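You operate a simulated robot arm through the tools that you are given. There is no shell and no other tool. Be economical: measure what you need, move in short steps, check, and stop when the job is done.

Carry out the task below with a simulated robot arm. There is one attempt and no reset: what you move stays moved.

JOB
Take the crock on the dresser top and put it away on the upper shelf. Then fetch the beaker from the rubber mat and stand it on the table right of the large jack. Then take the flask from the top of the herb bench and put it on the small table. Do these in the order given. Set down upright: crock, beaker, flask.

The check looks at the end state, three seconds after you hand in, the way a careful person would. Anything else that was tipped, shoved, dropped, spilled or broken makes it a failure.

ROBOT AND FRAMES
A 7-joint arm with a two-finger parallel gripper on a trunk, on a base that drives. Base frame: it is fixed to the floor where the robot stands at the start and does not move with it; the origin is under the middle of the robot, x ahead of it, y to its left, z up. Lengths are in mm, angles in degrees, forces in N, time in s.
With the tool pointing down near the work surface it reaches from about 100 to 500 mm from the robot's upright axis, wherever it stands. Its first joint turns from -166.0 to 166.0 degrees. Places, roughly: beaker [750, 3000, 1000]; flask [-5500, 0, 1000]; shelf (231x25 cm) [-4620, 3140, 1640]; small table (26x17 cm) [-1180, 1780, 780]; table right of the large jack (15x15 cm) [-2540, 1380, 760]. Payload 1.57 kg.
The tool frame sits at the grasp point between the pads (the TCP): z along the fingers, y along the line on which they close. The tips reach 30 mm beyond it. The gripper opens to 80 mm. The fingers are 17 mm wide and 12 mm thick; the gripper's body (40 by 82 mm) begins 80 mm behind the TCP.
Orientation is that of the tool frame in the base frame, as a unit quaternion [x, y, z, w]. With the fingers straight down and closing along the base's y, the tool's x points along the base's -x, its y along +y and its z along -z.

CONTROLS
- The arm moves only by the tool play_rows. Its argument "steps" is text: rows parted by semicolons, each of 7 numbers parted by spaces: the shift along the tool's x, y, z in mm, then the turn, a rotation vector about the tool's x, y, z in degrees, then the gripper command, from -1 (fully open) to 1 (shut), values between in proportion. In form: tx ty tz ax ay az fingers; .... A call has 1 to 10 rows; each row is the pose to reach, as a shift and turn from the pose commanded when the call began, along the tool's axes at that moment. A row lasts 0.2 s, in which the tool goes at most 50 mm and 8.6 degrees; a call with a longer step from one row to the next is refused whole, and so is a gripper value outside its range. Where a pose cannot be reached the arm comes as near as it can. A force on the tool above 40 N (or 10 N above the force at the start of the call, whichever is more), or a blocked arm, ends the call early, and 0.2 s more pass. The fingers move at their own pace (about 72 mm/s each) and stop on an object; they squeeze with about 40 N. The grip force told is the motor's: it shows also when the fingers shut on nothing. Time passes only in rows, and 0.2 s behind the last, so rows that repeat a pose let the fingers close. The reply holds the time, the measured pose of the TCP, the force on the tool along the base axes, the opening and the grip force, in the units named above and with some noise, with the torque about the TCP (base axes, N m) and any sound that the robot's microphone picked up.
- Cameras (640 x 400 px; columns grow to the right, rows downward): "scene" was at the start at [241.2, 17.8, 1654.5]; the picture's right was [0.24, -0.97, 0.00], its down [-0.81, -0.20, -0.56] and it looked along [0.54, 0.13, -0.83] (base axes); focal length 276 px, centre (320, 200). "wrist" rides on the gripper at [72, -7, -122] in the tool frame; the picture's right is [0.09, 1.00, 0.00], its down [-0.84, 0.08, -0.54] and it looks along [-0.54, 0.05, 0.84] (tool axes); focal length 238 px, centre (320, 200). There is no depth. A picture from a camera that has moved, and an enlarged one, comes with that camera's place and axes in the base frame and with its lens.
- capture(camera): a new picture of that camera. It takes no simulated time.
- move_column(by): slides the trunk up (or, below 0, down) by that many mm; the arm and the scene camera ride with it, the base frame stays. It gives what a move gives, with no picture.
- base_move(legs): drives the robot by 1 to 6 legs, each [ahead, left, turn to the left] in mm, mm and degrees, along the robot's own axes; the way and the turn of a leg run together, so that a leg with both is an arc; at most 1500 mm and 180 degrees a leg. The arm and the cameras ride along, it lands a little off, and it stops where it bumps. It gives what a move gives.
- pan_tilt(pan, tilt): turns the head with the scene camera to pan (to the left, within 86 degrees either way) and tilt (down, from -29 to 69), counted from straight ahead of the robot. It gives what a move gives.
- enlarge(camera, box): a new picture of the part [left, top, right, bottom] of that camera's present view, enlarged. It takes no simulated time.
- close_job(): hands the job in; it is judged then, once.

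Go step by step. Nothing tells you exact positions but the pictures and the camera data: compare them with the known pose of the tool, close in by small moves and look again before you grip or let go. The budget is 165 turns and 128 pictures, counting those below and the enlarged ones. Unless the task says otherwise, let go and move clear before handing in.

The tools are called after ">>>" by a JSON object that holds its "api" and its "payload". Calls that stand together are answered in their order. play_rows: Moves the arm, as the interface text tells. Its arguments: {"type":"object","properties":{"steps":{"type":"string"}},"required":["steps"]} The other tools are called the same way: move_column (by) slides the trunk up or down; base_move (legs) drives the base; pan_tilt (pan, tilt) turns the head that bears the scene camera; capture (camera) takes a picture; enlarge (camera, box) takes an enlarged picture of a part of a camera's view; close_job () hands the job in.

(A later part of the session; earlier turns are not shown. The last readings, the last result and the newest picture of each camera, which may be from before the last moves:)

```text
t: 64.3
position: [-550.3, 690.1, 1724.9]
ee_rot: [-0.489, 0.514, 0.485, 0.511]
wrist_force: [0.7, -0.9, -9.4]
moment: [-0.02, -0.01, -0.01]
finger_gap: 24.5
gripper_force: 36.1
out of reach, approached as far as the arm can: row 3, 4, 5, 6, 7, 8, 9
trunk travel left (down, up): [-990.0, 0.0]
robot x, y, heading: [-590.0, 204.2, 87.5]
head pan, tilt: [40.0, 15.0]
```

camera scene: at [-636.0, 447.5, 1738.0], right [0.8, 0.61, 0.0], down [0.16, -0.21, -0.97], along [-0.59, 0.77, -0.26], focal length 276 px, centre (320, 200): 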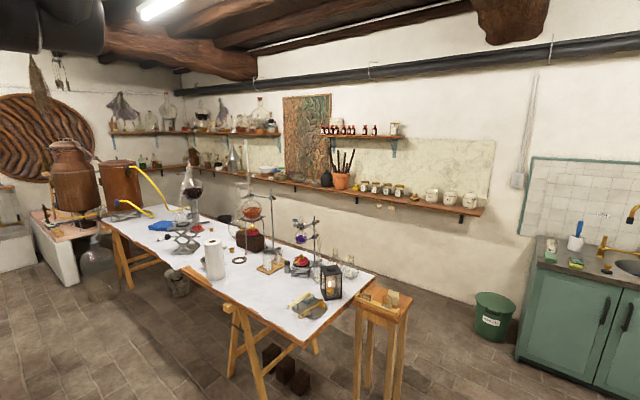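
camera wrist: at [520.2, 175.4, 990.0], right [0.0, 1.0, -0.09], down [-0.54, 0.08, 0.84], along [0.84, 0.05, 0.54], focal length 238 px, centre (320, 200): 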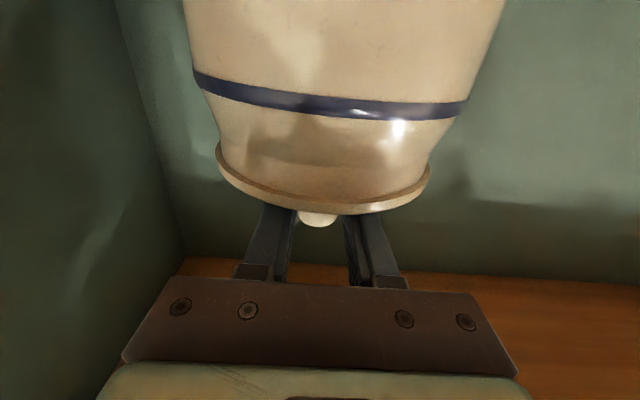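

>>> {"api": "play_rows", "payload": {"steps": "-30 0 10 0 0 0 1; -60 0 20 0 0 0 1; -90 0 30 0 0 0 1; -120 0 40 0 0 0 1; -145 0 50 0 0 0 1; -145 0 60 0 0 0 1"}}

>>> {"api": "pan_tilt", "payload": {"pan": 0, "tilt": 10}}

>>> {"api": "capture", "payload": {"camera": "scene"}}

>>> {"api": "capture", "payload": {"camera": "wrist"}}

```text
t: 65.7
position: [-547.6, 753.1, 1867.9]
ee_rot: [-0.49, 0.513, 0.486, 0.51]
wrist_force: [-0.5, 0.7, -9.0]
moment: [-0.02, -0.02, -0.02]
finger_gap: 24.6
gripper_force: 36.2
trunk travel left (down, up): [-990.0, 0.0]
robot x, y, heading: [-588.5, 203.3, 87.3]
head pan, tilt: [40.0, 15.0]
```

```text
t: 66.8
position: [-548.1, 753.3, 1869.3]
ee_rot: [-0.488, 0.513, 0.486, 0.512]
wrist_force: [-0.4, -0.3, -8.7]
moment: [0.0, -0.01, 0.04]
finger_gap: 24.6
gripper_force: 36.1
trunk travel left (down, up): [-990.0, 0.0]
robot x, y, heading: [-589.9, 200.9, 87.3]
head pan, tilt: [0.0, 10.0]
```

```text
93 pictures are left
camera scene: at [-575.1, 466.3, 1812.1], right [1.0, -0.05, 0.0], down [-0.01, -0.17, -0.98], along [0.05, 0.98, -0.17], focal length 276 px, centre (320, 200)
```

scene: 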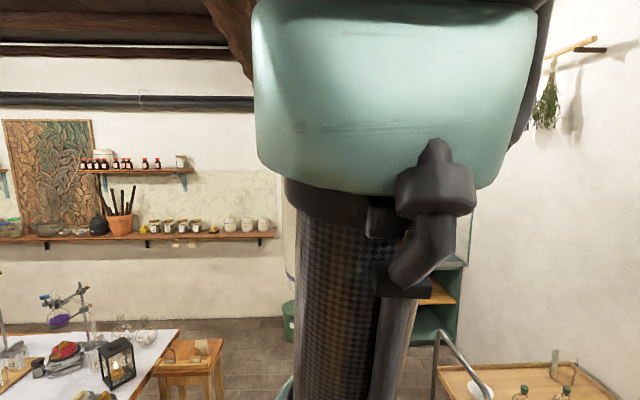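

```text
92 pictures are left
camera wrist: at [-546.1, 631.6, 1797.7], right [-0.99, 0.05, -0.09], down [-0.1, -0.53, 0.84], along [-0.01, 0.84, 0.54], focal length 238 px, centre (320, 200)
```

wrist: 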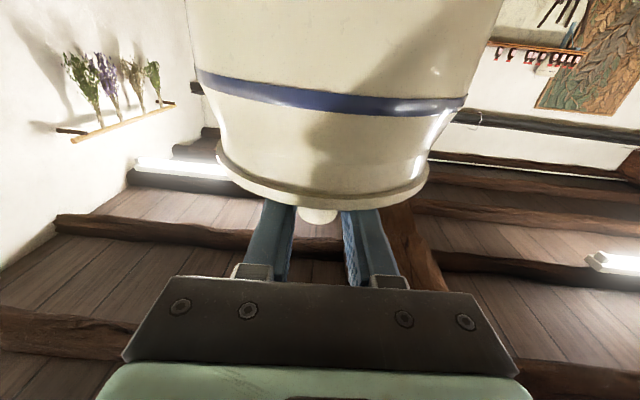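

The arm reaches z 1868 at 550 mm ahead, which is enough for the shelf. Now I'll drive to the aisle between the white table (y 1260–2005) and the wall.

>>> {"api": "base_move", "payload": {"legs": [[0, 0, 2.7], [1100, 0, 0], [1050, 0, 0], [0, 0, 90]]}}

>>> {"api": "pan_tilt", "payload": {"pan": 0, "tilt": 25}}

>>> {"api": "capture", "payload": {"camera": "scene"}}

>>> {"api": "pan_tilt", "payload": {"pan": -45, "tilt": 15}}

>>> {"api": "capture", "payload": {"camera": "scene"}}

>>> {"api": "pan_tilt", "payload": {"pan": 45, "tilt": 30}}

>>> {"api": "capture", "payload": {"camera": "scene"}}

```text
t: 81.9
position: [-1143.2, 2394.7, 1868.7]
ee_rot: [0.708, 0.007, -0.706, 0.007]
wrist_force: [1.0, -0.4, -9.0]
moment: [-0.06, -0.06, -0.01]
finger_gap: 24.6
gripper_force: 35.9
trunk travel left (down, up): [-990.0, 0.0]
robot x, y, heading: [-593.6, 2388.7, -179.1]
head pan, tilt: [0.0, 10.0]
```

```text
t: 82.7
position: [-1144.0, 2396.2, 1868.2]
ee_rot: [0.709, 0.007, -0.706, 0.006]
wrist_force: [0.3, -0.4, -8.5]
moment: [-0.03, -0.07, 0.0]
finger_gap: 24.6
gripper_force: 36.3
trunk travel left (down, up): [-990.0, 0.0]
robot x, y, heading: [-585.6, 2388.9, -179.0]
head pan, tilt: [0.0, 25.0]
```

```text
91 pictures are left
camera scene: at [-850.9, 2384.4, 1787.8], right [-0.02, 1.0, 0.0], down [0.42, 0.01, -0.91], along [-0.91, -0.02, -0.42], focal length 276 px, centre (320, 200)
```

scene: 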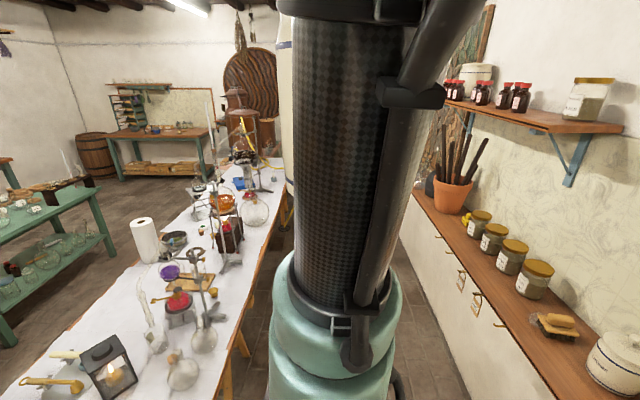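

```text
t: 83.8
position: [-1144.0, 2394.8, 1869.3]
ee_rot: [0.709, 0.006, -0.705, 0.006]
wrist_force: [-0.5, 0.1, -9.4]
moment: [0.0, -0.03, 0.03]
finger_gap: 24.6
gripper_force: 36.1
trunk travel left (down, up): [-990.0, 0.0]
robot x, y, heading: [-589.8, 2385.5, -178.7]
head pan, tilt: [-45.0, 15.0]
```

```text
90 pictures are left
camera scene: at [-826.1, 2450.9, 1803.9], right [0.69, 0.72, 0.0], down [0.19, -0.18, -0.97], along [-0.7, 0.67, -0.26], focal length 276 px, centre (320, 200)
```

scene: 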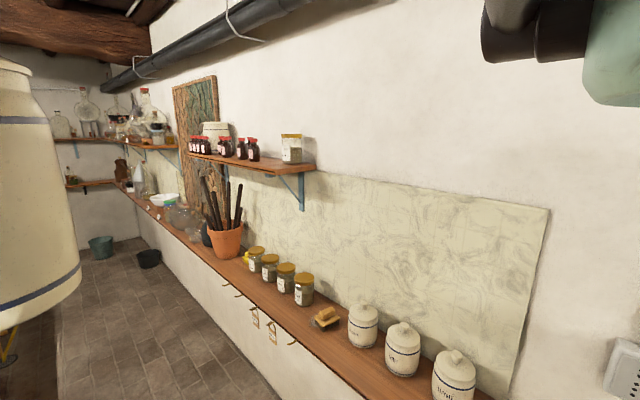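

```text
t: 85.5
position: [-1143.6, 2394.0, 1868.6]
ee_rot: [0.709, 0.006, -0.705, 0.005]
wrist_force: [0.2, 0.1, -8.5]
moment: [0.01, -0.03, -0.01]
finger_gap: 24.3
gripper_force: 36.6
trunk travel left (down, up): [-990.0, 0.0]
robot x, y, heading: [-586.0, 2393.7, -179.0]
head pan, tilt: [45.0, 30.0]
```

```text
89 pictures are left
camera scene: at [-821.6, 2321.1, 1779.8], right [-0.72, 0.69, 0.0], down [0.35, 0.36, -0.87], along [-0.6, -0.62, -0.5], focal length 276 px, centre (320, 200)
```

scene: 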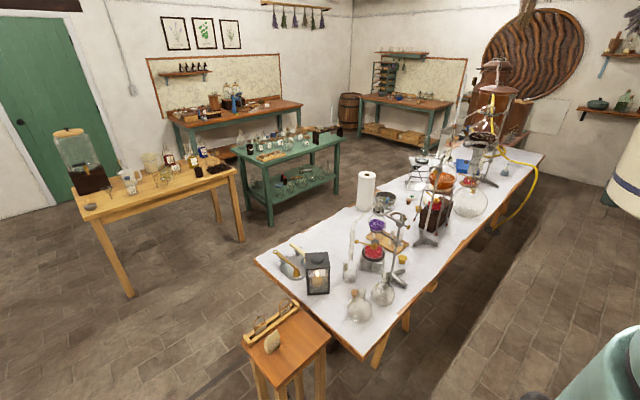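

The aisle looks clear, with only buckets at its far end. I'll drive along it toward the shelf and look for free space there.

>>> {"api": "base_move", "payload": {"legs": [[0, -60, -1], [1300, 0, 0], [1000, 0, 0]]}}

>>> {"api": "pan_tilt", "payload": {"pan": -40, "tilt": 8}}

>>> {"api": "capture", "payload": {"camera": "scene"}}

>>> {"api": "pan_tilt", "payload": {"pan": 20, "tilt": 45}}

>>> {"api": "capture", "payload": {"camera": "scene"}}

```text
t: 97.3
position: [-3436.5, 2451.8, 1867.9]
ee_rot: [0.708, 0.005, -0.706, 0.005]
wrist_force: [-0.2, -0.6, -9.2]
moment: [0.01, -0.07, 0.0]
finger_gap: 24.2
gripper_force: 36.5
trunk travel left (down, up): [-990.0, 0.0]
robot x, y, heading: [-2882.2, 2441.5, -179.1]
head pan, tilt: [45.0, 30.0]
```

```text
t: 98.9
position: [-3436.4, 2451.9, 1868.6]
ee_rot: [0.709, 0.004, -0.705, 0.003]
wrist_force: [-0.2, 0.8, -8.8]
moment: [0.03, -0.05, -0.05]
finger_gap: 24.8
gripper_force: 36.0
trunk travel left (down, up): [-990.0, 0.0]
robot x, y, heading: [-2882.6, 2440.5, -179.0]
head pan, tilt: [-40.0, 8.0]
```

```text
88 pictures are left
camera scene: at [-3123.4, 2500.1, 1815.3], right [0.63, 0.78, 0.0], down [0.11, -0.09, -0.99], along [-0.77, 0.63, -0.14], focal length 276 px, centre (320, 200)
```

scene: 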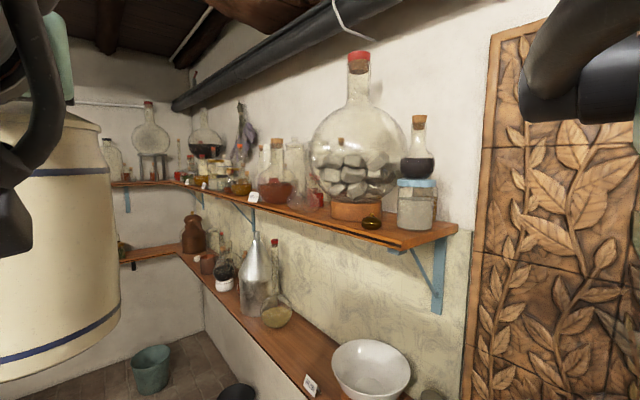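

```text
t: 100.2
position: [-3436.6, 2453.4, 1867.9]
ee_rot: [0.709, 0.004, -0.705, 0.004]
wrist_force: [0.4, -0.3, -9.4]
moment: [-0.01, -0.06, -0.03]
finger_gap: 24.6
gripper_force: 36.3
trunk travel left (down, up): [-990.0, 0.0]
robot x, y, heading: [-2879.4, 2443.7, -179.4]
head pan, tilt: [20.0, 45.0]
```

```text
87 pictures are left
camera scene: at [-3127.7, 2412.8, 1757.2], right [-0.35, 0.94, 0.0], down [0.66, 0.25, -0.71], along [-0.66, -0.25, -0.71], focal length 276 px, centre (320, 200)
```

scene: 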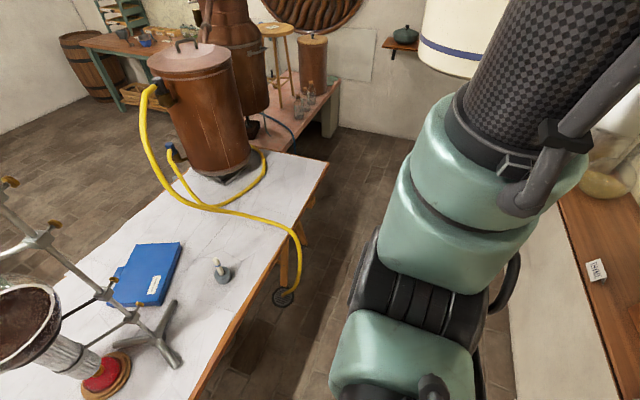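

>>> {"api": "base_move", "payload": {"legs": [[1000, 0, 0]]}}

>>> {"api": "pan_tilt", "payload": {"pan": -75, "tilt": 8}}

>>> {"api": "capture", "payload": {"camera": "scene"}}

>>> {"api": "pan_tilt", "payload": {"pan": -40, "tilt": 8}}

>>> {"api": "capture", "payload": {"camera": "scene"}}

```text
t: 105.4
position: [-4437.5, 2440.6, 1867.6]
ee_rot: [0.709, 0.003, -0.705, 0.003]
wrist_force: [0.2, -0.5, -8.9]
moment: [-0.01, -0.07, -0.01]
finger_gap: 24.5
gripper_force: 36.9
trunk travel left (down, up): [-990.0, 0.0]
robot x, y, heading: [-3885.8, 2431.6, -179.4]
head pan, tilt: [20.0, 45.0]
```

```text
t: 107.1
position: [-4438.4, 2441.0, 1868.8]
ee_rot: [0.708, 0.003, -0.706, 0.003]
wrist_force: [0.2, -0.1, -8.8]
moment: [0.03, -0.04, -0.02]
finger_gap: 24.5
gripper_force: 36.4
trunk travel left (down, up): [-990.0, 0.0]
robot x, y, heading: [-3882.5, 2434.9, -179.4]
head pan, tilt: [-75.0, 8.0]
```

```text
86 pictures are left
camera scene: at [-4078.5, 2518.5, 1815.4], right [0.96, 0.27, 0.0], down [0.04, -0.13, -0.99], along [-0.27, 0.95, -0.14], focal length 276 px, centre (320, 200)
```

scene: 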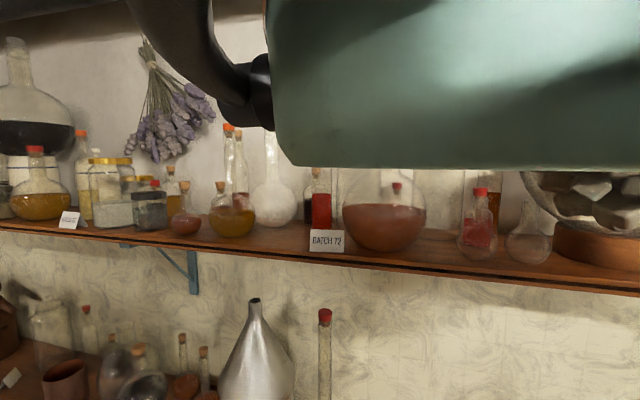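

```text
t: 108.1
position: [-4438.3, 2440.8, 1867.5]
ee_rot: [0.71, 0.004, -0.705, 0.004]
wrist_force: [-0.7, 0.1, -7.7]
moment: [-0.01, -0.06, -0.04]
finger_gap: 24.7
gripper_force: 36.6
trunk travel left (down, up): [-990.0, 0.0]
robot x, y, heading: [-3884.8, 2428.7, -179.2]
head pan, tilt: [-40.0, 8.0]
```

```text
85 pictures are left
camera scene: at [-4125.0, 2488.1, 1815.3], right [0.63, 0.77, 0.0], down [0.11, -0.09, -0.99], along [-0.77, 0.63, -0.14], focal length 276 px, centre (320, 200)
```

scene: 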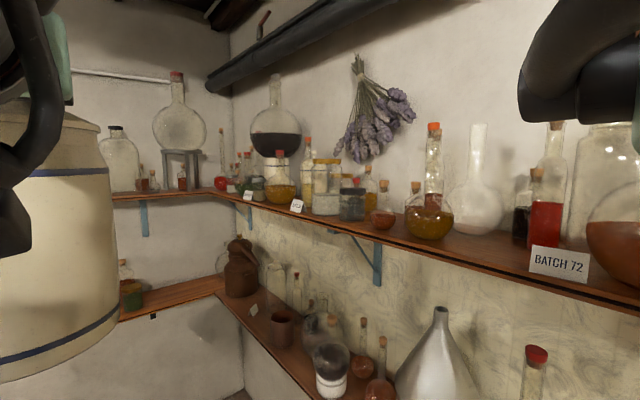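

>>> {"api": "pan_tilt", "payload": {"pan": -75, "tilt": 20}}

>>> {"api": "enlarge", "payload": {"camera": "scene", "box": [0, 40, 320, 240]}}

>>> {"api": "enlarge", "payload": {"camera": "scene", "box": [320, 40, 640, 240]}}

```text
t: 109.1
position: [-4438.1, 2440.2, 1867.4]
ee_rot: [0.709, 0.004, -0.705, 0.004]
wrist_force: [-0.8, -0.1, -7.7]
moment: [0.01, -0.05, 0.0]
finger_gap: 24.5
gripper_force: 36.2
trunk travel left (down, up): [-990.0, 0.0]
robot x, y, heading: [-3886.4, 2430.9, -179.2]
head pan, tilt: [-75.0, 20.0]
```

```text
2.00 times, centred on (160, 140) of scene
camera zoom: at [-4078.7, 2518.9, 1795.9], right [0.96, 0.27, 0.0], down [0.09, -0.33, -0.94], along [-0.25, 0.9, -0.34], focal length 551 px, centre (640, 320)
```

zoom: 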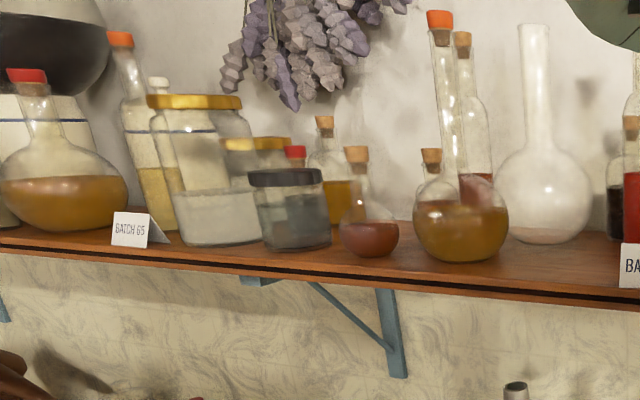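

```text
2.00 times, centred on (480, 140) of scene
camera zoom: at [-4078.7, 2518.9, 1795.9], right [0.96, 0.27, 0.0], down [0.09, -0.33, -0.94], along [-0.25, 0.9, -0.34], focal length 551 px, centre (0, 320)
```

zoom: 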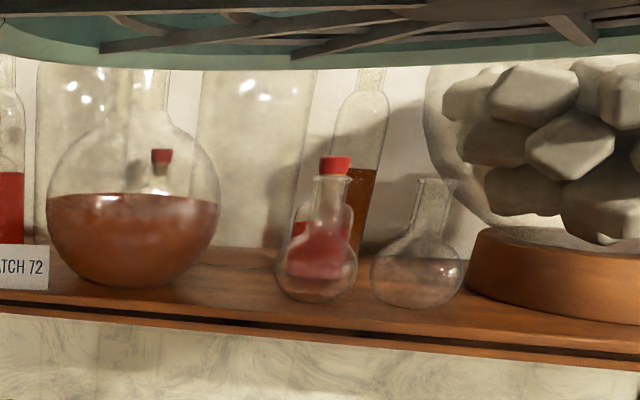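

There's a gap on the shelf in front of the white flask, between the amber flask and the "BATCH 72" card, near x -4318, y 3090. I'll drive in front of it and turn to face the shelf.

>>> {"api": "base_move", "payload": {"legs": [[449, 70, 0], [0, 0, -90.7]]}}

>>> {"api": "pan_tilt", "payload": {"pan": 35, "tilt": 10}}

>>> {"api": "capture", "payload": {"camera": "scene"}}

>>> {"api": "pan_tilt", "payload": {"pan": -30, "tilt": 10}}

>>> {"api": "capture", "payload": {"camera": "scene"}}

>>> {"api": "capture", "payload": {"camera": "wrist"}}

```text
t: 115.8
position: [-4302.6, 2902.5, 1868.2]
ee_rot: [-0.495, 0.507, 0.493, 0.506]
wrist_force: [0.2, 0.1, -8.0]
moment: [-0.07, -0.03, 0.0]
finger_gap: 24.5
gripper_force: 36.3
trunk travel left (down, up): [-990.0, 0.0]
robot x, y, heading: [-4336.0, 2351.8, 88.5]
head pan, tilt: [-75.0, 20.0]
```

```text
t: 117.7
position: [-4302.9, 2903.5, 1867.9]
ee_rot: [-0.495, 0.509, 0.491, 0.505]
wrist_force: [0.5, 0.4, -8.7]
moment: [-0.03, -0.03, -0.01]
finger_gap: 24.1
gripper_force: 36.1
trunk travel left (down, up): [-990.0, 0.0]
robot x, y, heading: [-4334.4, 2352.0, 88.7]
head pan, tilt: [35.0, 10.0]
```

```text
82 pictures are left
camera scene: at [-4378.2, 2600.0, 1812.1], right [0.83, 0.55, 0.0], down [0.1, -0.15, -0.98], along [-0.54, 0.82, -0.17], focal length 276 px, centre (320, 200)
```

scene: 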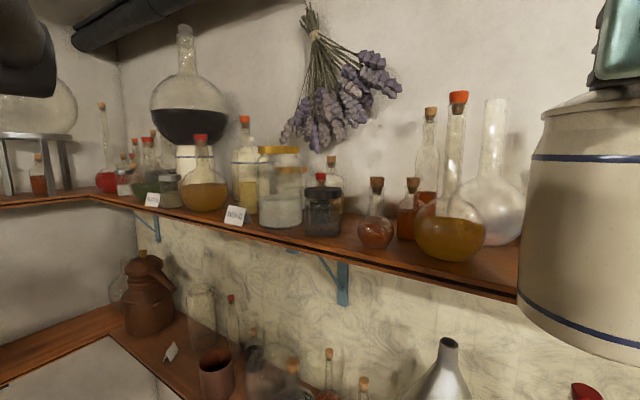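

```text
t: 119.0
position: [-4303.7, 2902.0, 1868.8]
ee_rot: [-0.494, 0.508, 0.492, 0.506]
wrist_force: [0.7, 1.0, -9.3]
moment: [-0.07, -0.01, 0.01]
finger_gap: 24.6
gripper_force: 36.4
trunk travel left (down, up): [-990.0, 0.0]
robot x, y, heading: [-4337.6, 2353.5, 88.5]
head pan, tilt: [-30.0, 10.0]
```

```text
81 pictures are left
camera scene: at [-4278.5, 2601.8, 1812.1], right [0.85, -0.52, 0.0], down [-0.09, -0.15, -0.98], along [0.51, 0.84, -0.17], focal length 276 px, centre (320, 200)
```

scene: 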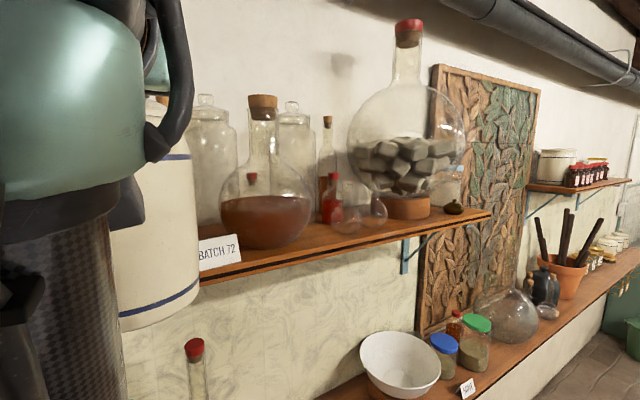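

```text
80 pictures are left
camera wrist: at [-4299.2, 2781.4, 1797.5], right [-1.0, 0.03, -0.09], down [-0.09, -0.53, 0.84], along [-0.03, 0.84, 0.53], focal length 238 px, centre (320, 200)
```

wrist: 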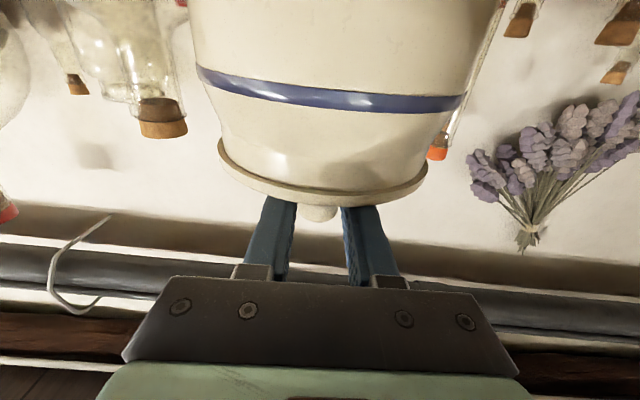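

Measurements from both sides agree, so the set-down point is about x -4314, y 3080. I'll drive forward with the crock 25 mm above shelf level.

>>> {"api": "base_move", "payload": {"legs": [[90, 15, 0]]}}

>>> {"api": "base_move", "payload": {"legs": [[86, 0, 0]]}}

>>> {"api": "capture", "payload": {"camera": "scene"}}

>>> {"api": "pan_tilt", "payload": {"pan": 42, "tilt": 10}}

>>> {"api": "capture", "payload": {"camera": "scene"}}

```text
t: 120.1
position: [-4316.4, 2985.8, 1868.9]
ee_rot: [-0.495, 0.506, 0.494, 0.505]
wrist_force: [0.4, 0.3, -9.3]
moment: [-0.08, 0.0, -0.01]
finger_gap: 24.3
gripper_force: 36.8
trunk travel left (down, up): [-990.0, 0.0]
robot x, y, heading: [-4347.5, 2433.3, 88.6]
head pan, tilt: [-30.0, 10.0]
```

```text
t: 121.2
position: [-4313.3, 3067.7, 1869.5]
ee_rot: [-0.494, 0.506, 0.494, 0.506]
wrist_force: [0.3, -0.7, -8.7]
moment: [-0.14, 0.01, -0.03]
finger_gap: 24.6
gripper_force: 36.4
trunk travel left (down, up): [-990.0, 0.0]
robot x, y, heading: [-4344.0, 2520.1, 88.8]
head pan, tilt: [-30.0, 10.0]
```

```text
79 pictures are left
camera scene: at [-4289.7, 2767.7, 1812.9], right [0.85, -0.52, 0.0], down [-0.09, -0.15, -0.99], along [0.51, 0.84, -0.17], focal length 276 px, centre (320, 200)
```

scene: 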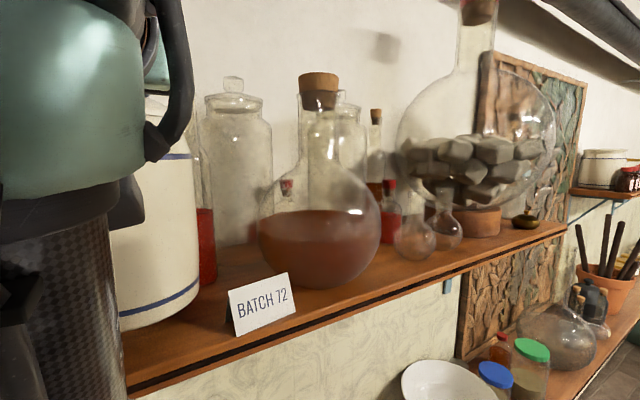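

```text
t: 122.7
position: [-4314.7, 3074.4, 1868.0]
ee_rot: [-0.495, 0.508, 0.492, 0.505]
wrist_force: [-0.7, -0.4, -9.0]
moment: [-0.02, 0.01, -0.05]
finger_gap: 24.4
gripper_force: 36.5
trunk travel left (down, up): [-990.0, 0.0]
robot x, y, heading: [-4348.4, 2522.0, 88.6]
head pan, tilt: [42.0, 10.0]
```

```text
78 pictures are left
camera scene: at [-4398.8, 2764.6, 1812.0], right [0.76, 0.65, 0.0], down [0.11, -0.13, -0.98], along [-0.64, 0.75, -0.17], focal length 276 px, centre (320, 200)
```

scene: 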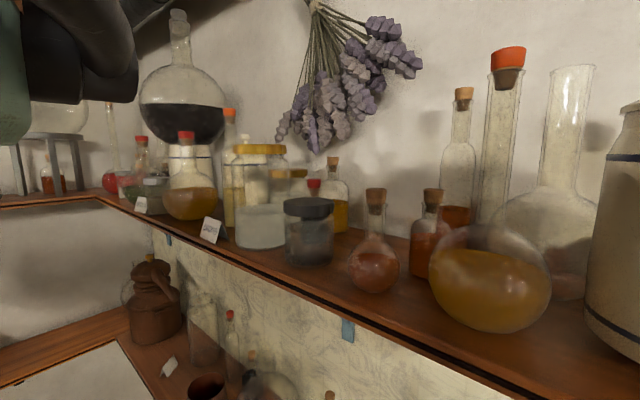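

>>> {"api": "play_rows", "payload": {"steps": "4 0 0 0 0 0 1; 8 0 0 0 0 0 1; 12 0 0 0 0 0 1; 16 0 0 0 0 0 1; 20 0 0 0 0 0 1; 20 0 0 0 0 0 1"}}

>>> {"api": "capture", "payload": {"camera": "scene"}}

```text
t: 124.1
position: [-4314.6, 3072.8, 1849.2]
ee_rot: [-0.495, 0.507, 0.492, 0.506]
wrist_force: [-0.9, -0.7, -8.2]
moment: [-0.05, 0.0, 0.04]
finger_gap: 24.7
gripper_force: 36.3
trunk travel left (down, up): [-990.0, 0.0]
robot x, y, heading: [-4347.1, 2521.6, 88.6]
head pan, tilt: [42.0, 10.0]
```

```text
77 pictures are left
camera scene: at [-4398.8, 2763.6, 1812.1], right [0.76, 0.65, 0.0], down [0.11, -0.13, -0.98], along [-0.64, 0.75, -0.17], focal length 276 px, centre (320, 200)
```

scene: 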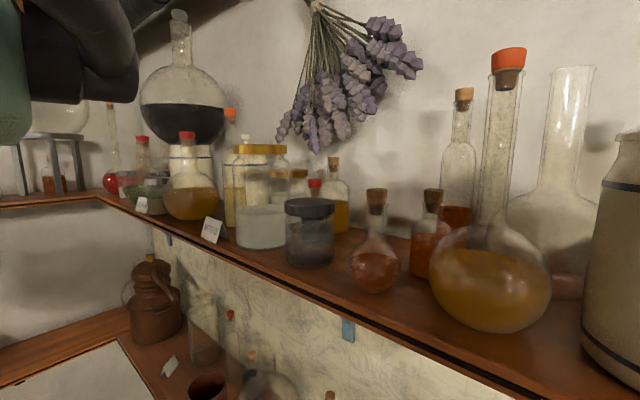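

>>> {"api": "play_rows", "payload": {"steps": "2 0 0 0 0 0 1; 4 0 0 0 0 0 1; 6 0 0 0 0 0 1; 6 0 0 0 0 0 1"}}

>>> {"api": "pan_tilt", "payload": {"pan": -30, "tilt": 15}}

>>> {"api": "capture", "payload": {"camera": "scene"}}

```text
t: 125.1
position: [-4314.1, 3069.9, 1848.4]
ee_rot: [-0.491, 0.503, 0.497, 0.509]
wrist_force: [0.1, 9.2, 27.8]
moment: [-0.03, -0.02, 0.0]
finger_gap: 25.0
gripper_force: 36.0
trunk travel left (down, up): [-990.0, 0.0]
robot x, y, heading: [-4342.1, 2521.0, 88.8]
head pan, tilt: [42.0, 10.0]
```

```text
t: 126.5
position: [-4314.7, 3070.9, 1845.6]
ee_rot: [-0.492, 0.505, 0.495, 0.508]
wrist_force: [0.9, 9.2, 28.6]
moment: [-0.06, -0.01, -0.04]
finger_gap: 24.7
gripper_force: 35.6
trunk travel left (down, up): [-990.0, 0.0]
robot x, y, heading: [-4347.4, 2521.4, 88.9]
head pan, tilt: [-30.0, 15.0]
```

```text
76 pictures are left
camera scene: at [-4289.6, 2771.4, 1804.3], right [0.85, -0.52, 0.0], down [-0.13, -0.22, -0.97], along [0.5, 0.83, -0.26], focal length 276 px, centre (320, 200)
```

scene: 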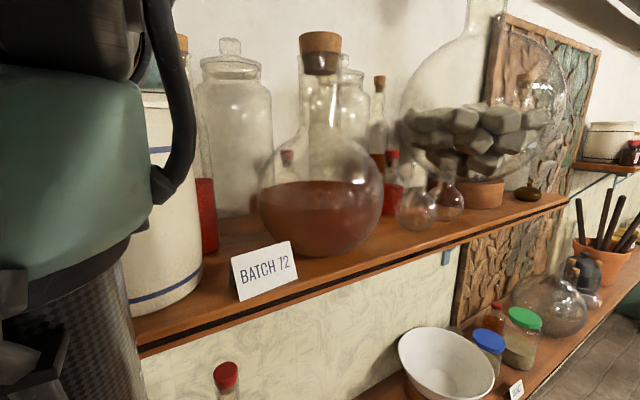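

The crock is on the shelf. I'll ease the pressure and then let go.

>>> {"api": "play_rows", "payload": {"steps": "-2 0 0 0 0 0 1; -4 0 0 0 0 0 1; -4 0 0 0 0 0 1"}}

```text
t: 127.3
position: [-4314.3, 3073.6, 1845.6]
ee_rot: [-0.495, 0.508, 0.492, 0.505]
wrist_force: [0.3, 1.5, 3.1]
moment: [0.97, 0.0, -0.04]
finger_gap: 24.2
gripper_force: 36.6
trunk travel left (down, up): [-990.0, 0.0]
robot x, y, heading: [-4347.0, 2521.7, 88.9]
head pan, tilt: [-30.0, 15.0]
```

>>> {"api": "play_rows", "payload": {"steps": "0 0 0 0 0 0 0.3; 0 0 0 0 0 0 0; 0 0 0 0 0 0 -0.2; 0 0 0 0 0 0 -0.2; 0 0 0 0 0 0 -0.2"}}

>>> {"api": "capture", "payload": {"camera": "wrist"}}

>>> {"api": "capture", "payload": {"camera": "scene"}}

```text
t: 128.5
position: [-4316.2, 3072.0, 1847.1]
ee_rot: [-0.495, 0.507, 0.493, 0.505]
wrist_force: [0.3, -0.6, -0.9]
moment: [0.0, -0.01, -0.01]
finger_gap: 47.8
gripper_force: 0.1
trunk travel left (down, up): [-990.0, 0.0]
robot x, y, heading: [-4343.5, 2522.9, 88.6]
head pan, tilt: [-30.0, 15.0]
```

```text
75 pictures are left
camera wrist: at [-4311.3, 2950.0, 1776.2], right [-1.0, 0.03, -0.09], down [-0.09, -0.54, 0.84], along [-0.03, 0.84, 0.54], focal length 238 px, centre (320, 200)
```

wrist: 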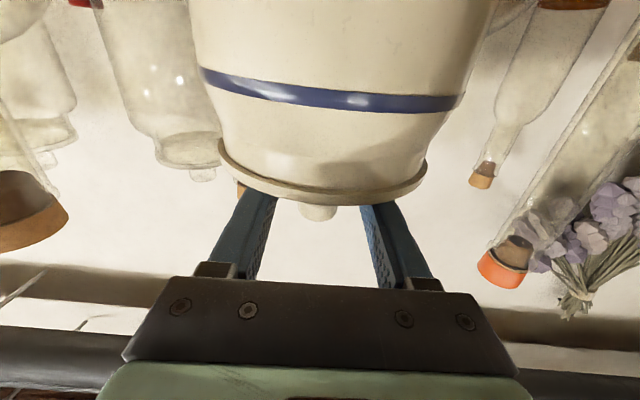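

```text
74 pictures are left
camera scene: at [-4289.8, 2771.7, 1804.2], right [0.85, -0.52, 0.0], down [-0.13, -0.22, -0.97], along [0.5, 0.82, -0.26], focal length 276 px, centre (320, 200)
```

scene: 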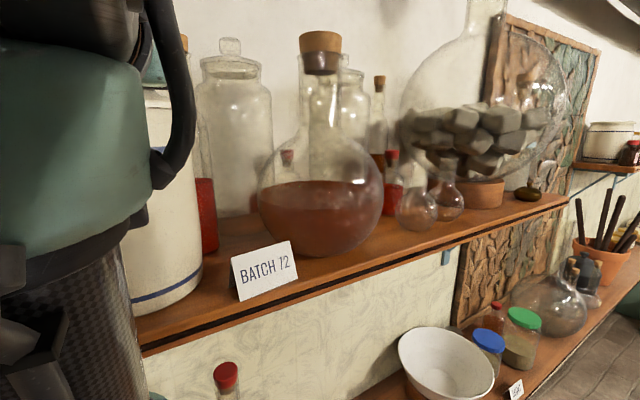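

>>> {"api": "base_move", "payload": {"legs": [[-175, 0, 0]]}}

>>> {"api": "pan_tilt", "payload": {"pan": 35, "tilt": 10}}

>>> {"api": "capture", "payload": {"camera": "scene"}}

```text
t: 130.0
position: [-4318.9, 2902.5, 1845.7]
ee_rot: [-0.495, 0.508, 0.492, 0.505]
wrist_force: [0.0, 0.1, -0.6]
moment: [0.02, 0.04, 0.0]
finger_gap: 47.9
gripper_force: 0.1
trunk travel left (down, up): [-990.0, 0.0]
robot x, y, heading: [-4349.8, 2346.8, 88.7]
head pan, tilt: [-30.0, 15.0]
```

```text
t: 131.3
position: [-4318.7, 2899.3, 1846.4]
ee_rot: [-0.495, 0.507, 0.493, 0.505]
wrist_force: [-0.5, -0.2, -0.3]
moment: [0.01, 0.03, -0.01]
finger_gap: 47.9
gripper_force: 0.0
trunk travel left (down, up): [-990.0, 0.0]
robot x, y, heading: [-4342.9, 2346.2, 88.7]
head pan, tilt: [35.0, 10.0]
```

```text
73 pictures are left
camera scene: at [-4393.8, 2596.1, 1812.4], right [0.83, 0.55, 0.0], down [0.1, -0.14, -0.98], along [-0.54, 0.82, -0.17], focal length 276 px, centre (320, 200)
```

scene: 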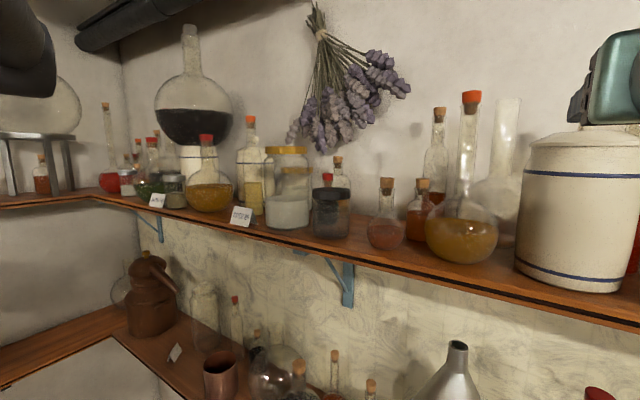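

The crock stands well on the shelf. Next is the beaker, so I'll turn and drive back along the aisle toward the sink counter.

>>> {"api": "base_move", "payload": {"legs": [[0, 0, -88.7], [0, 50, 0]]}}

>>> {"api": "base_move", "payload": {"legs": [[1300, 0, 0], [1300, 0, 0], [700, 0, 0]]}}

>>> {"api": "pan_tilt", "payload": {"pan": 30, "tilt": 20}}

>>> {"api": "capture", "payload": {"camera": "scene"}}

>>> {"api": "pan_tilt", "payload": {"pan": -25, "tilt": 30}}

>>> {"api": "capture", "payload": {"camera": "scene"}}

```text
t: 136.0
position: [-3797.2, 2372.5, 1847.2]
ee_rot: [0.002, 0.708, 0.001, 0.706]
wrist_force: [0.1, -0.8, -0.1]
moment: [0.02, 0.0, 0.04]
finger_gap: 48.3
gripper_force: 0.0
trunk travel left (down, up): [-990.0, 0.0]
robot x, y, heading: [-4343.9, 2396.6, -0.3]
head pan, tilt: [35.0, 10.0]
```

```text
t: 152.3
position: [-450.9, 2285.6, 1846.7]
ee_rot: [0.011, 0.708, -0.011, 0.706]
wrist_force: [0.2, 0.0, 0.0]
moment: [0.03, -0.01, -0.06]
finger_gap: 48.1
gripper_force: 0.0
trunk travel left (down, up): [-990.0, 0.0]
robot x, y, heading: [-1000.6, 2320.0, -1.6]
head pan, tilt: [35.0, 10.0]
```

```text
t: 153.1
position: [-449.4, 2285.7, 1846.9]
ee_rot: [0.011, 0.708, -0.011, 0.706]
wrist_force: [0.5, 0.3, 0.4]
moment: [-0.01, 0.0, 0.02]
finger_gap: 48.0
gripper_force: 0.2
trunk travel left (down, up): [-990.0, 0.0]
robot x, y, heading: [-1000.5, 2316.4, -1.5]
head pan, tilt: [30.0, 20.0]
```

```text
72 pictures are left
camera scene: at [-745.9, 2359.0, 1796.0], right [0.48, -0.88, 0.0], down [-0.3, -0.16, -0.94], along [0.83, 0.45, -0.34], focal length 276 px, centre (320, 200)
```

scene: 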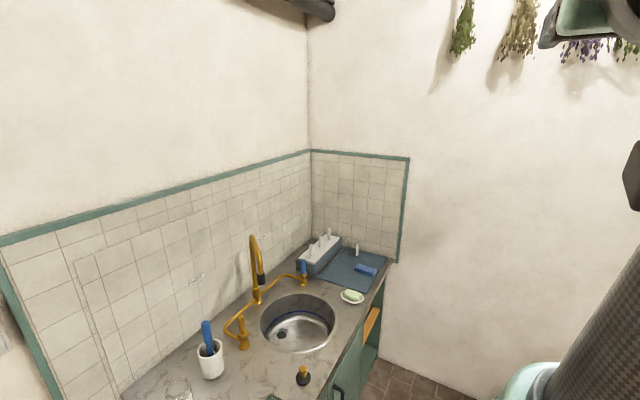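

```text
t: 154.3
position: [-449.5, 2285.8, 1847.2]
ee_rot: [0.011, 0.708, -0.01, 0.706]
wrist_force: [0.0, 0.6, -0.3]
moment: [0.02, 0.03, 0.05]
finger_gap: 47.9
gripper_force: 0.0
trunk travel left (down, up): [-990.0, 0.0]
robot x, y, heading: [-1000.3, 2316.4, -1.6]
head pan, tilt: [-25.0, 30.0]
```

```text
71 pictures are left
camera scene: at [-747.1, 2274.3, 1780.0], right [-0.45, -0.9, 0.0], down [-0.45, 0.22, -0.87], along [0.78, -0.39, -0.5], focal length 276 px, centre (320, 200)
```

scene: 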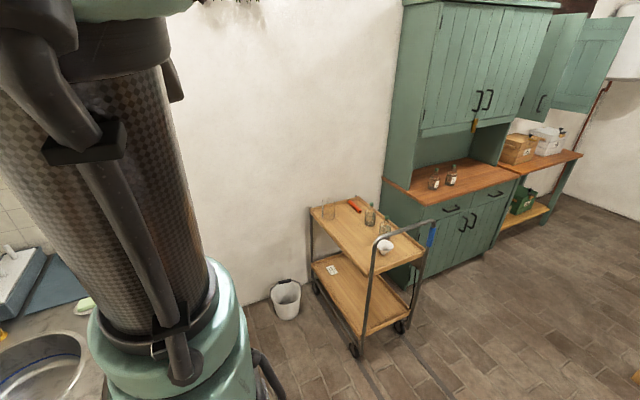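

The blue rubber mat is in the far corner of the sink counter. I'll lower the arm along the reverse of its earlier path, here in free space, then go closer.

>>> {"api": "play_rows", "payload": {"steps": "30 0 -15 0 0 0 -0.2; 60 0 -30 0 0 0 -0.2; 90 0 -45 0 0 0 -0.2; 120 0 -60 0 0 0 -0.2; 150 0 -60 0 0 0 -0.2; 180 0 -60 0 0 0 -0.2; 210 0 -60 0 0 0 -0.2; 240 0 -60 0 0 0 -0.2; 270 0 -60 0 0 0 -0.2; 300 0 -60 0 0 0 -0.2"}}

>>> {"api": "play_rows", "payload": {"steps": "30 0 0 0 0 0 -0.2; 60 0 0 0 0 0 -0.2; 90 0 0 0 0 0 -0.2; 120 0 0 0 0 0 -0.2; 150 0 0 0 0 0 -0.2; 180 0 0 0 0 0 -0.2; 210 0 0 0 0 0 -0.2; 240 0 0 0 0 0 -0.2; 270 0 0 0 0 0 -0.2; 300 0 0 0 0 0 -0.2"}}

>>> {"api": "pan_tilt", "payload": {"pan": 10, "tilt": 25}}

>>> {"api": "capture", "payload": {"camera": "scene"}}

>>> {"api": "enlarge", "payload": {"camera": "scene", "box": [60, 150, 220, 250]}}

```text
t: 156.5
position: [-499.3, 2286.2, 1542.6]
ee_rot: [0.01, 0.708, -0.01, 0.706]
wrist_force: [-0.3, 0.7, 0.5]
moment: [-0.01, 0.02, 0.01]
finger_gap: 48.1
gripper_force: 0.0
out of reach, approached as far as the arm can: row 5, 6, 7, 8, 9, 10
trunk travel left (down, up): [-990.0, 0.0]
robot x, y, heading: [-999.1, 2316.3, -1.5]
head pan, tilt: [-25.0, 30.0]
```

```text
t: 158.7
position: [-501.6, 2284.6, 1242.7]
ee_rot: [0.011, 0.708, -0.01, 0.706]
wrist_force: [-0.3, 0.0, 0.6]
moment: [-0.01, -0.01, 0.02]
finger_gap: 47.9
gripper_force: 0.0
trunk travel left (down, up): [-990.0, 0.0]
robot x, y, heading: [-1001.4, 2318.7, -1.5]
head pan, tilt: [-25.0, 30.0]
```

```text
t: 159.7
position: [-502.5, 2285.2, 1242.8]
ee_rot: [0.011, 0.708, -0.011, 0.706]
wrist_force: [-0.3, -0.4, 0.1]
moment: [0.02, 0.0, -0.03]
finger_gap: 48.0
gripper_force: 0.0
trunk travel left (down, up): [-990.0, 0.0]
robot x, y, heading: [-1002.7, 2324.5, -1.4]
head pan, tilt: [10.0, 25.0]
```

```text
70 pictures are left
camera scene: at [-737.0, 2328.1, 1787.9], right [0.15, -0.99, 0.0], down [-0.42, -0.06, -0.91], along [0.9, 0.13, -0.42], focal length 276 px, centre (320, 200)
```

scene: 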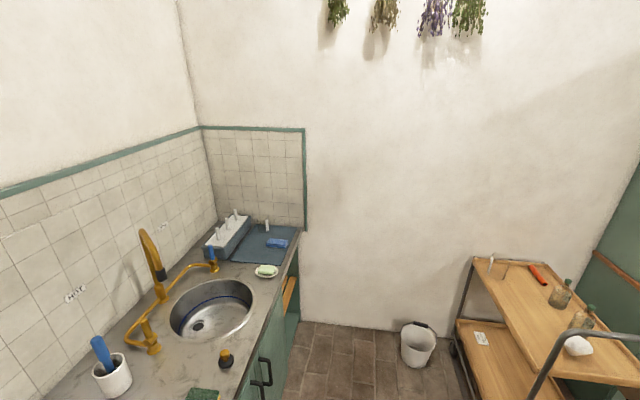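

```text
4.00 times, centred on (140, 200) of scene
camera zoom: at [-737.0, 2328.1, 1787.9], right [0.15, -0.99, 0.0], down [-0.42, -0.06, -0.91], along [0.9, 0.13, -0.42], focal length 1102 px, centre (1040, 200)
```

zoom: 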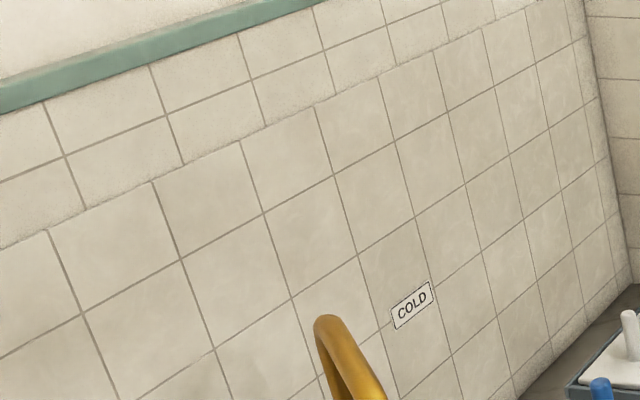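

>>> {"api": "enlarge", "payload": {"camera": "scene", "box": [190, 190, 318, 270]}}

```text
5.00 times, centred on (254, 230) of scene
camera zoom: at [-737.0, 2328.1, 1787.9], right [0.15, -0.99, 0.0], down [-0.42, -0.06, -0.91], along [0.9, 0.13, -0.42], focal length 1378 px, centre (650, 50)
```

zoom: 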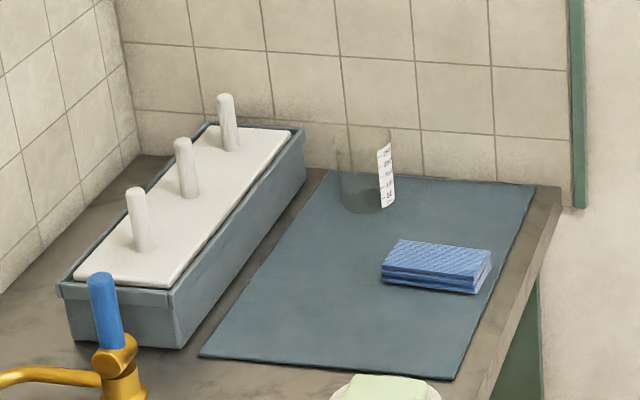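

The glass beaker stands at the back of the blue mat, near [650, 2890]; it's about 65 mm wide. I'll tilt the tool 60° down, retract it and drive between the counter and the bucket.

>>> {"api": "play_rows", "payload": {"steps": "0 0 -10 0 7.5 0 -1; 0 0 -20 0 15 0 -1; 0 0 -30 0 22.5 0 -1; 0 0 -40 0 30 0 -1; 0 0 -50 0 37.5 0 -1; 0 0 -60 0 45 0 -1; 0 0 -70 0 52.5 0 -1; 0 0 -80 0 60 0 -1"}}

>>> {"api": "base_move", "payload": {"legs": [[1100, 30, 1.4]]}}

>>> {"api": "pan_tilt", "payload": {"pan": 30, "tilt": 35}}

>>> {"api": "capture", "payload": {"camera": "scene"}}

>>> {"api": "pan_tilt", "payload": {"pan": -30, "tilt": 50}}

>>> {"api": "capture", "payload": {"camera": "scene"}}

```text
t: 161.5
position: [-580.6, 2290.8, 1244.0]
ee_rot: [0.015, 0.966, -0.004, 0.256]
wrist_force: [1.0, 0.2, 0.2]
moment: [0.04, -0.01, 0.0]
finger_gap: 80.0
gripper_force: 0.0
trunk travel left (down, up): [-990.0, 0.0]
robot x, y, heading: [-1001.5, 2318.8, -1.6]
head pan, tilt: [10.0, 25.0]
```

```text
t: 167.1
position: [505.0, 2286.0, 1244.3]
ee_rot: [0.018, 0.966, -0.005, 0.258]
wrist_force: [0.1, 0.8, -0.3]
moment: [0.01, -0.04, 0.0]
finger_gap: 80.2
gripper_force: 0.0
trunk travel left (down, up): [-990.0, 0.0]
robot x, y, heading: [89.7, 2314.8, -2.2]
head pan, tilt: [10.0, 25.0]
```

```text
t: 167.9
position: [505.9, 2285.6, 1243.6]
ee_rot: [0.017, 0.966, -0.004, 0.257]
wrist_force: [0.5, 0.6, 0.4]
moment: [0.0, -0.02, 0.01]
finger_gap: 80.0
gripper_force: 0.1
trunk travel left (down, up): [-990.0, 0.0]
robot x, y, heading: [83.3, 2317.3, -1.9]
head pan, tilt: [30.0, 35.0]
```

```text
67 pictures are left
camera scene: at [334.9, 2352.6, 1772.2], right [0.47, -0.88, 0.0], down [-0.51, -0.27, -0.82], along [0.72, 0.39, -0.57], focal length 276 px, centre (320, 200)
```

scene: 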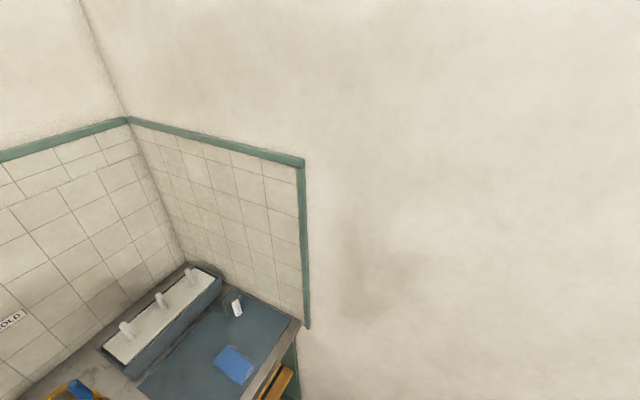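

```text
t: 169.2
position: [505.1, 2285.6, 1244.3]
ee_rot: [0.019, 0.966, -0.004, 0.256]
wrist_force: [-0.9, 1.2, 0.0]
moment: [-0.01, 0.02, 0.0]
finger_gap: 79.8
gripper_force: 0.0
trunk travel left (down, up): [-990.0, 0.0]
robot x, y, heading: [85.0, 2318.6, -1.9]
head pan, tilt: [-30.0, 50.0]
```

```text
66 pictures are left
camera scene: at [322.5, 2270.6, 1750.5], right [-0.53, -0.85, 0.0], down [-0.65, 0.4, -0.64], along [0.55, -0.34, -0.77], focal length 276 px, centre (320, 200)
```

scene: 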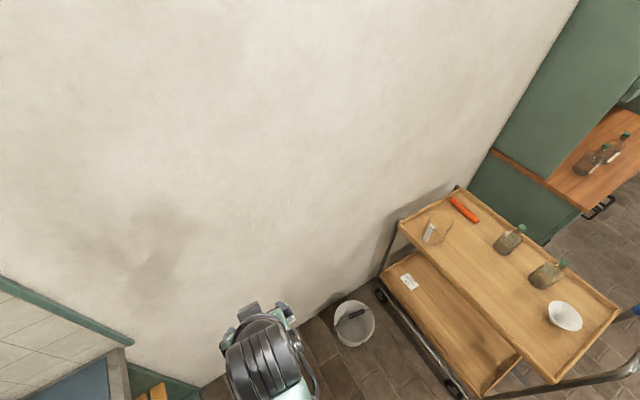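

The beaker base comes out at about [688, 2895, 875], with the wall at x ~790. I'll stand near (490, 2350) facing it diagonally.

>>> {"api": "base_move", "payload": {"legs": [[0, 0, 73], [100, -230, 0]]}}

>>> {"api": "pan_tilt", "payload": {"pan": 0, "tilt": 50}}

>>> {"api": "capture", "payload": {"camera": "scene"}}

```text
t: 174.3
position: [471.0, 2744.9, 1244.2]
ee_rot: [-0.578, 0.775, 0.152, 0.207]
wrist_force: [-0.7, 0.2, 0.5]
moment: [-0.01, 0.0, -0.01]
finger_gap: 80.1
gripper_force: 0.1
trunk travel left (down, up): [-990.0, 0.0]
robot x, y, heading: [338.3, 2347.4, 73.5]
head pan, tilt: [-30.0, 50.0]
```

```text
t: 175.3
position: [471.4, 2745.7, 1243.9]
ee_rot: [-0.577, 0.775, 0.154, 0.206]
wrist_force: [0.1, 0.6, -0.2]
moment: [0.0, -0.02, -0.02]
finger_gap: 80.2
gripper_force: 0.1
trunk travel left (down, up): [-990.0, 0.0]
robot x, y, heading: [336.0, 2345.6, 73.6]
head pan, tilt: [0.0, 50.0]
```

```text
65 pictures are left
camera scene: at [409.7, 2584.1, 1750.5], right [0.96, -0.28, 0.0], down [-0.22, -0.73, -0.64], along [0.18, 0.62, -0.77], focal length 276 px, centre (320, 200)
```

scene: 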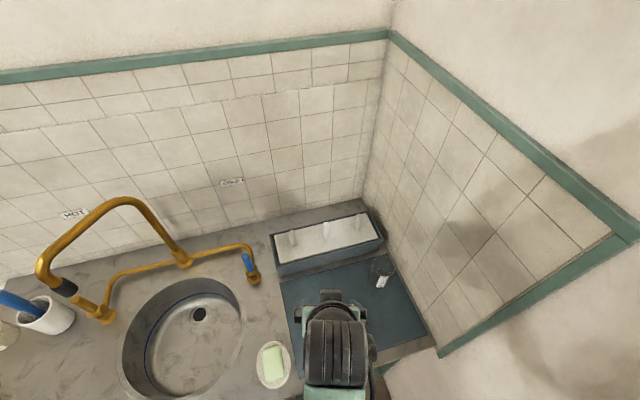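

>>> {"api": "enlarge", "payload": {"camera": "scene", "box": [320, 220, 448, 300]}}

>>> {"api": "base_move", "payload": {"legs": [[42, -150, -2.5]]}}

>>> {"api": "capture", "payload": {"camera": "wrist"}}

>>> {"api": "capture", "payload": {"camera": "scene"}}

```text
5.00 times, centred on (384, 260) of scene
camera zoom: at [409.7, 2584.1, 1750.5], right [0.96, -0.28, 0.0], down [-0.22, -0.73, -0.64], along [0.18, 0.62, -0.77], focal length 1378 px, centre (0, -100)
```

zoom: 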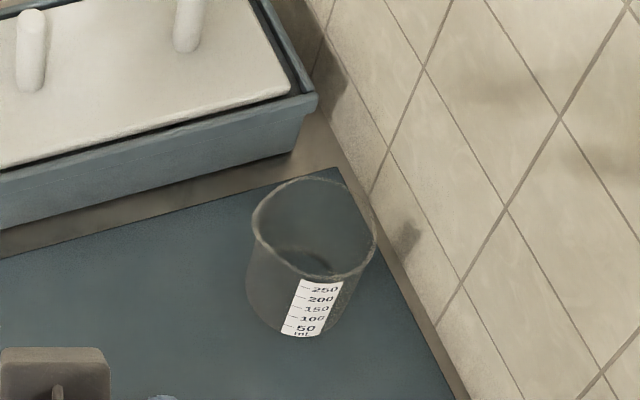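

```text
t: 176.7
position: [563.6, 2739.8, 1247.9]
ee_rot: [-0.57, 0.778, 0.132, 0.229]
wrist_force: [-0.3, 0.3, 0.2]
moment: [0.02, -0.03, -0.03]
finger_gap: 80.3
gripper_force: 0.0
trunk travel left (down, up): [-990.0, 0.0]
robot x, y, heading: [473.9, 2338.2, 72.0]
head pan, tilt: [0.0, 50.0]
stopped in leg 1: the robot was blocked; the commanded pose is now the measured one
```

```text
63 pictures are left
camera wrist: at [526.9, 2622.3, 1318.6], right [-0.97, 0.24, -0.1], down [0.02, 0.46, 0.89], along [0.26, 0.85, -0.45], focal length 238 px, centre (320, 200)
```

wrist: 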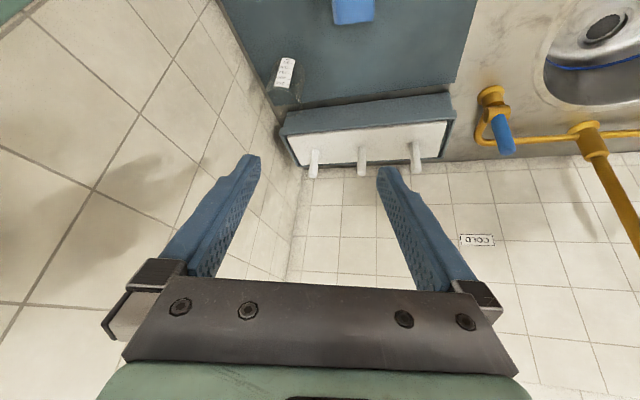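

```text
62 pictures are left
camera scene: at [466.1, 2583.6, 1751.5], right [0.95, -0.31, 0.06], down [-0.2, -0.73, -0.65], along [0.25, 0.61, -0.76], focal length 276 px, centre (320, 200)
```

scene: 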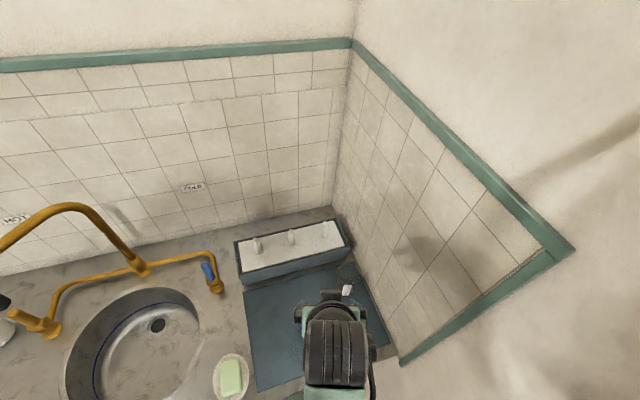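

The base bumped, probably against the wall or counter, and tilted a little. I'll back off a few centimetres.

>>> {"api": "base_move", "payload": {"legs": [[0, 60, 0]]}}

>>> {"api": "capture", "payload": {"camera": "scene"}}

```text
t: 177.7
position: [543.9, 2749.8, 1250.9]
ee_rot: [-0.566, 0.781, 0.145, 0.219]
wrist_force: [-0.2, 0.2, -0.2]
moment: [0.01, 0.0, 0.01]
finger_gap: 80.0
gripper_force: 0.1
trunk travel left (down, up): [-990.0, 0.0]
robot x, y, heading: [423.7, 2360.7, 71.6]
head pan, tilt: [0.0, 50.0]
```

```text
61 pictures are left
camera scene: at [463.9, 2588.6, 1753.2], right [0.95, -0.32, 0.02], down [-0.23, -0.72, -0.65], along [0.22, 0.61, -0.76], focal length 276 px, centre (320, 200)
```

scene: 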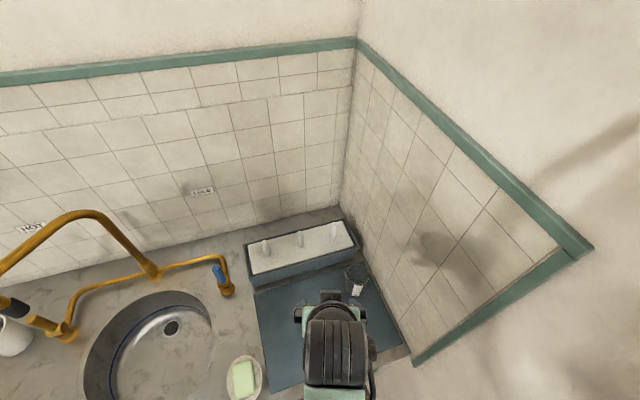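

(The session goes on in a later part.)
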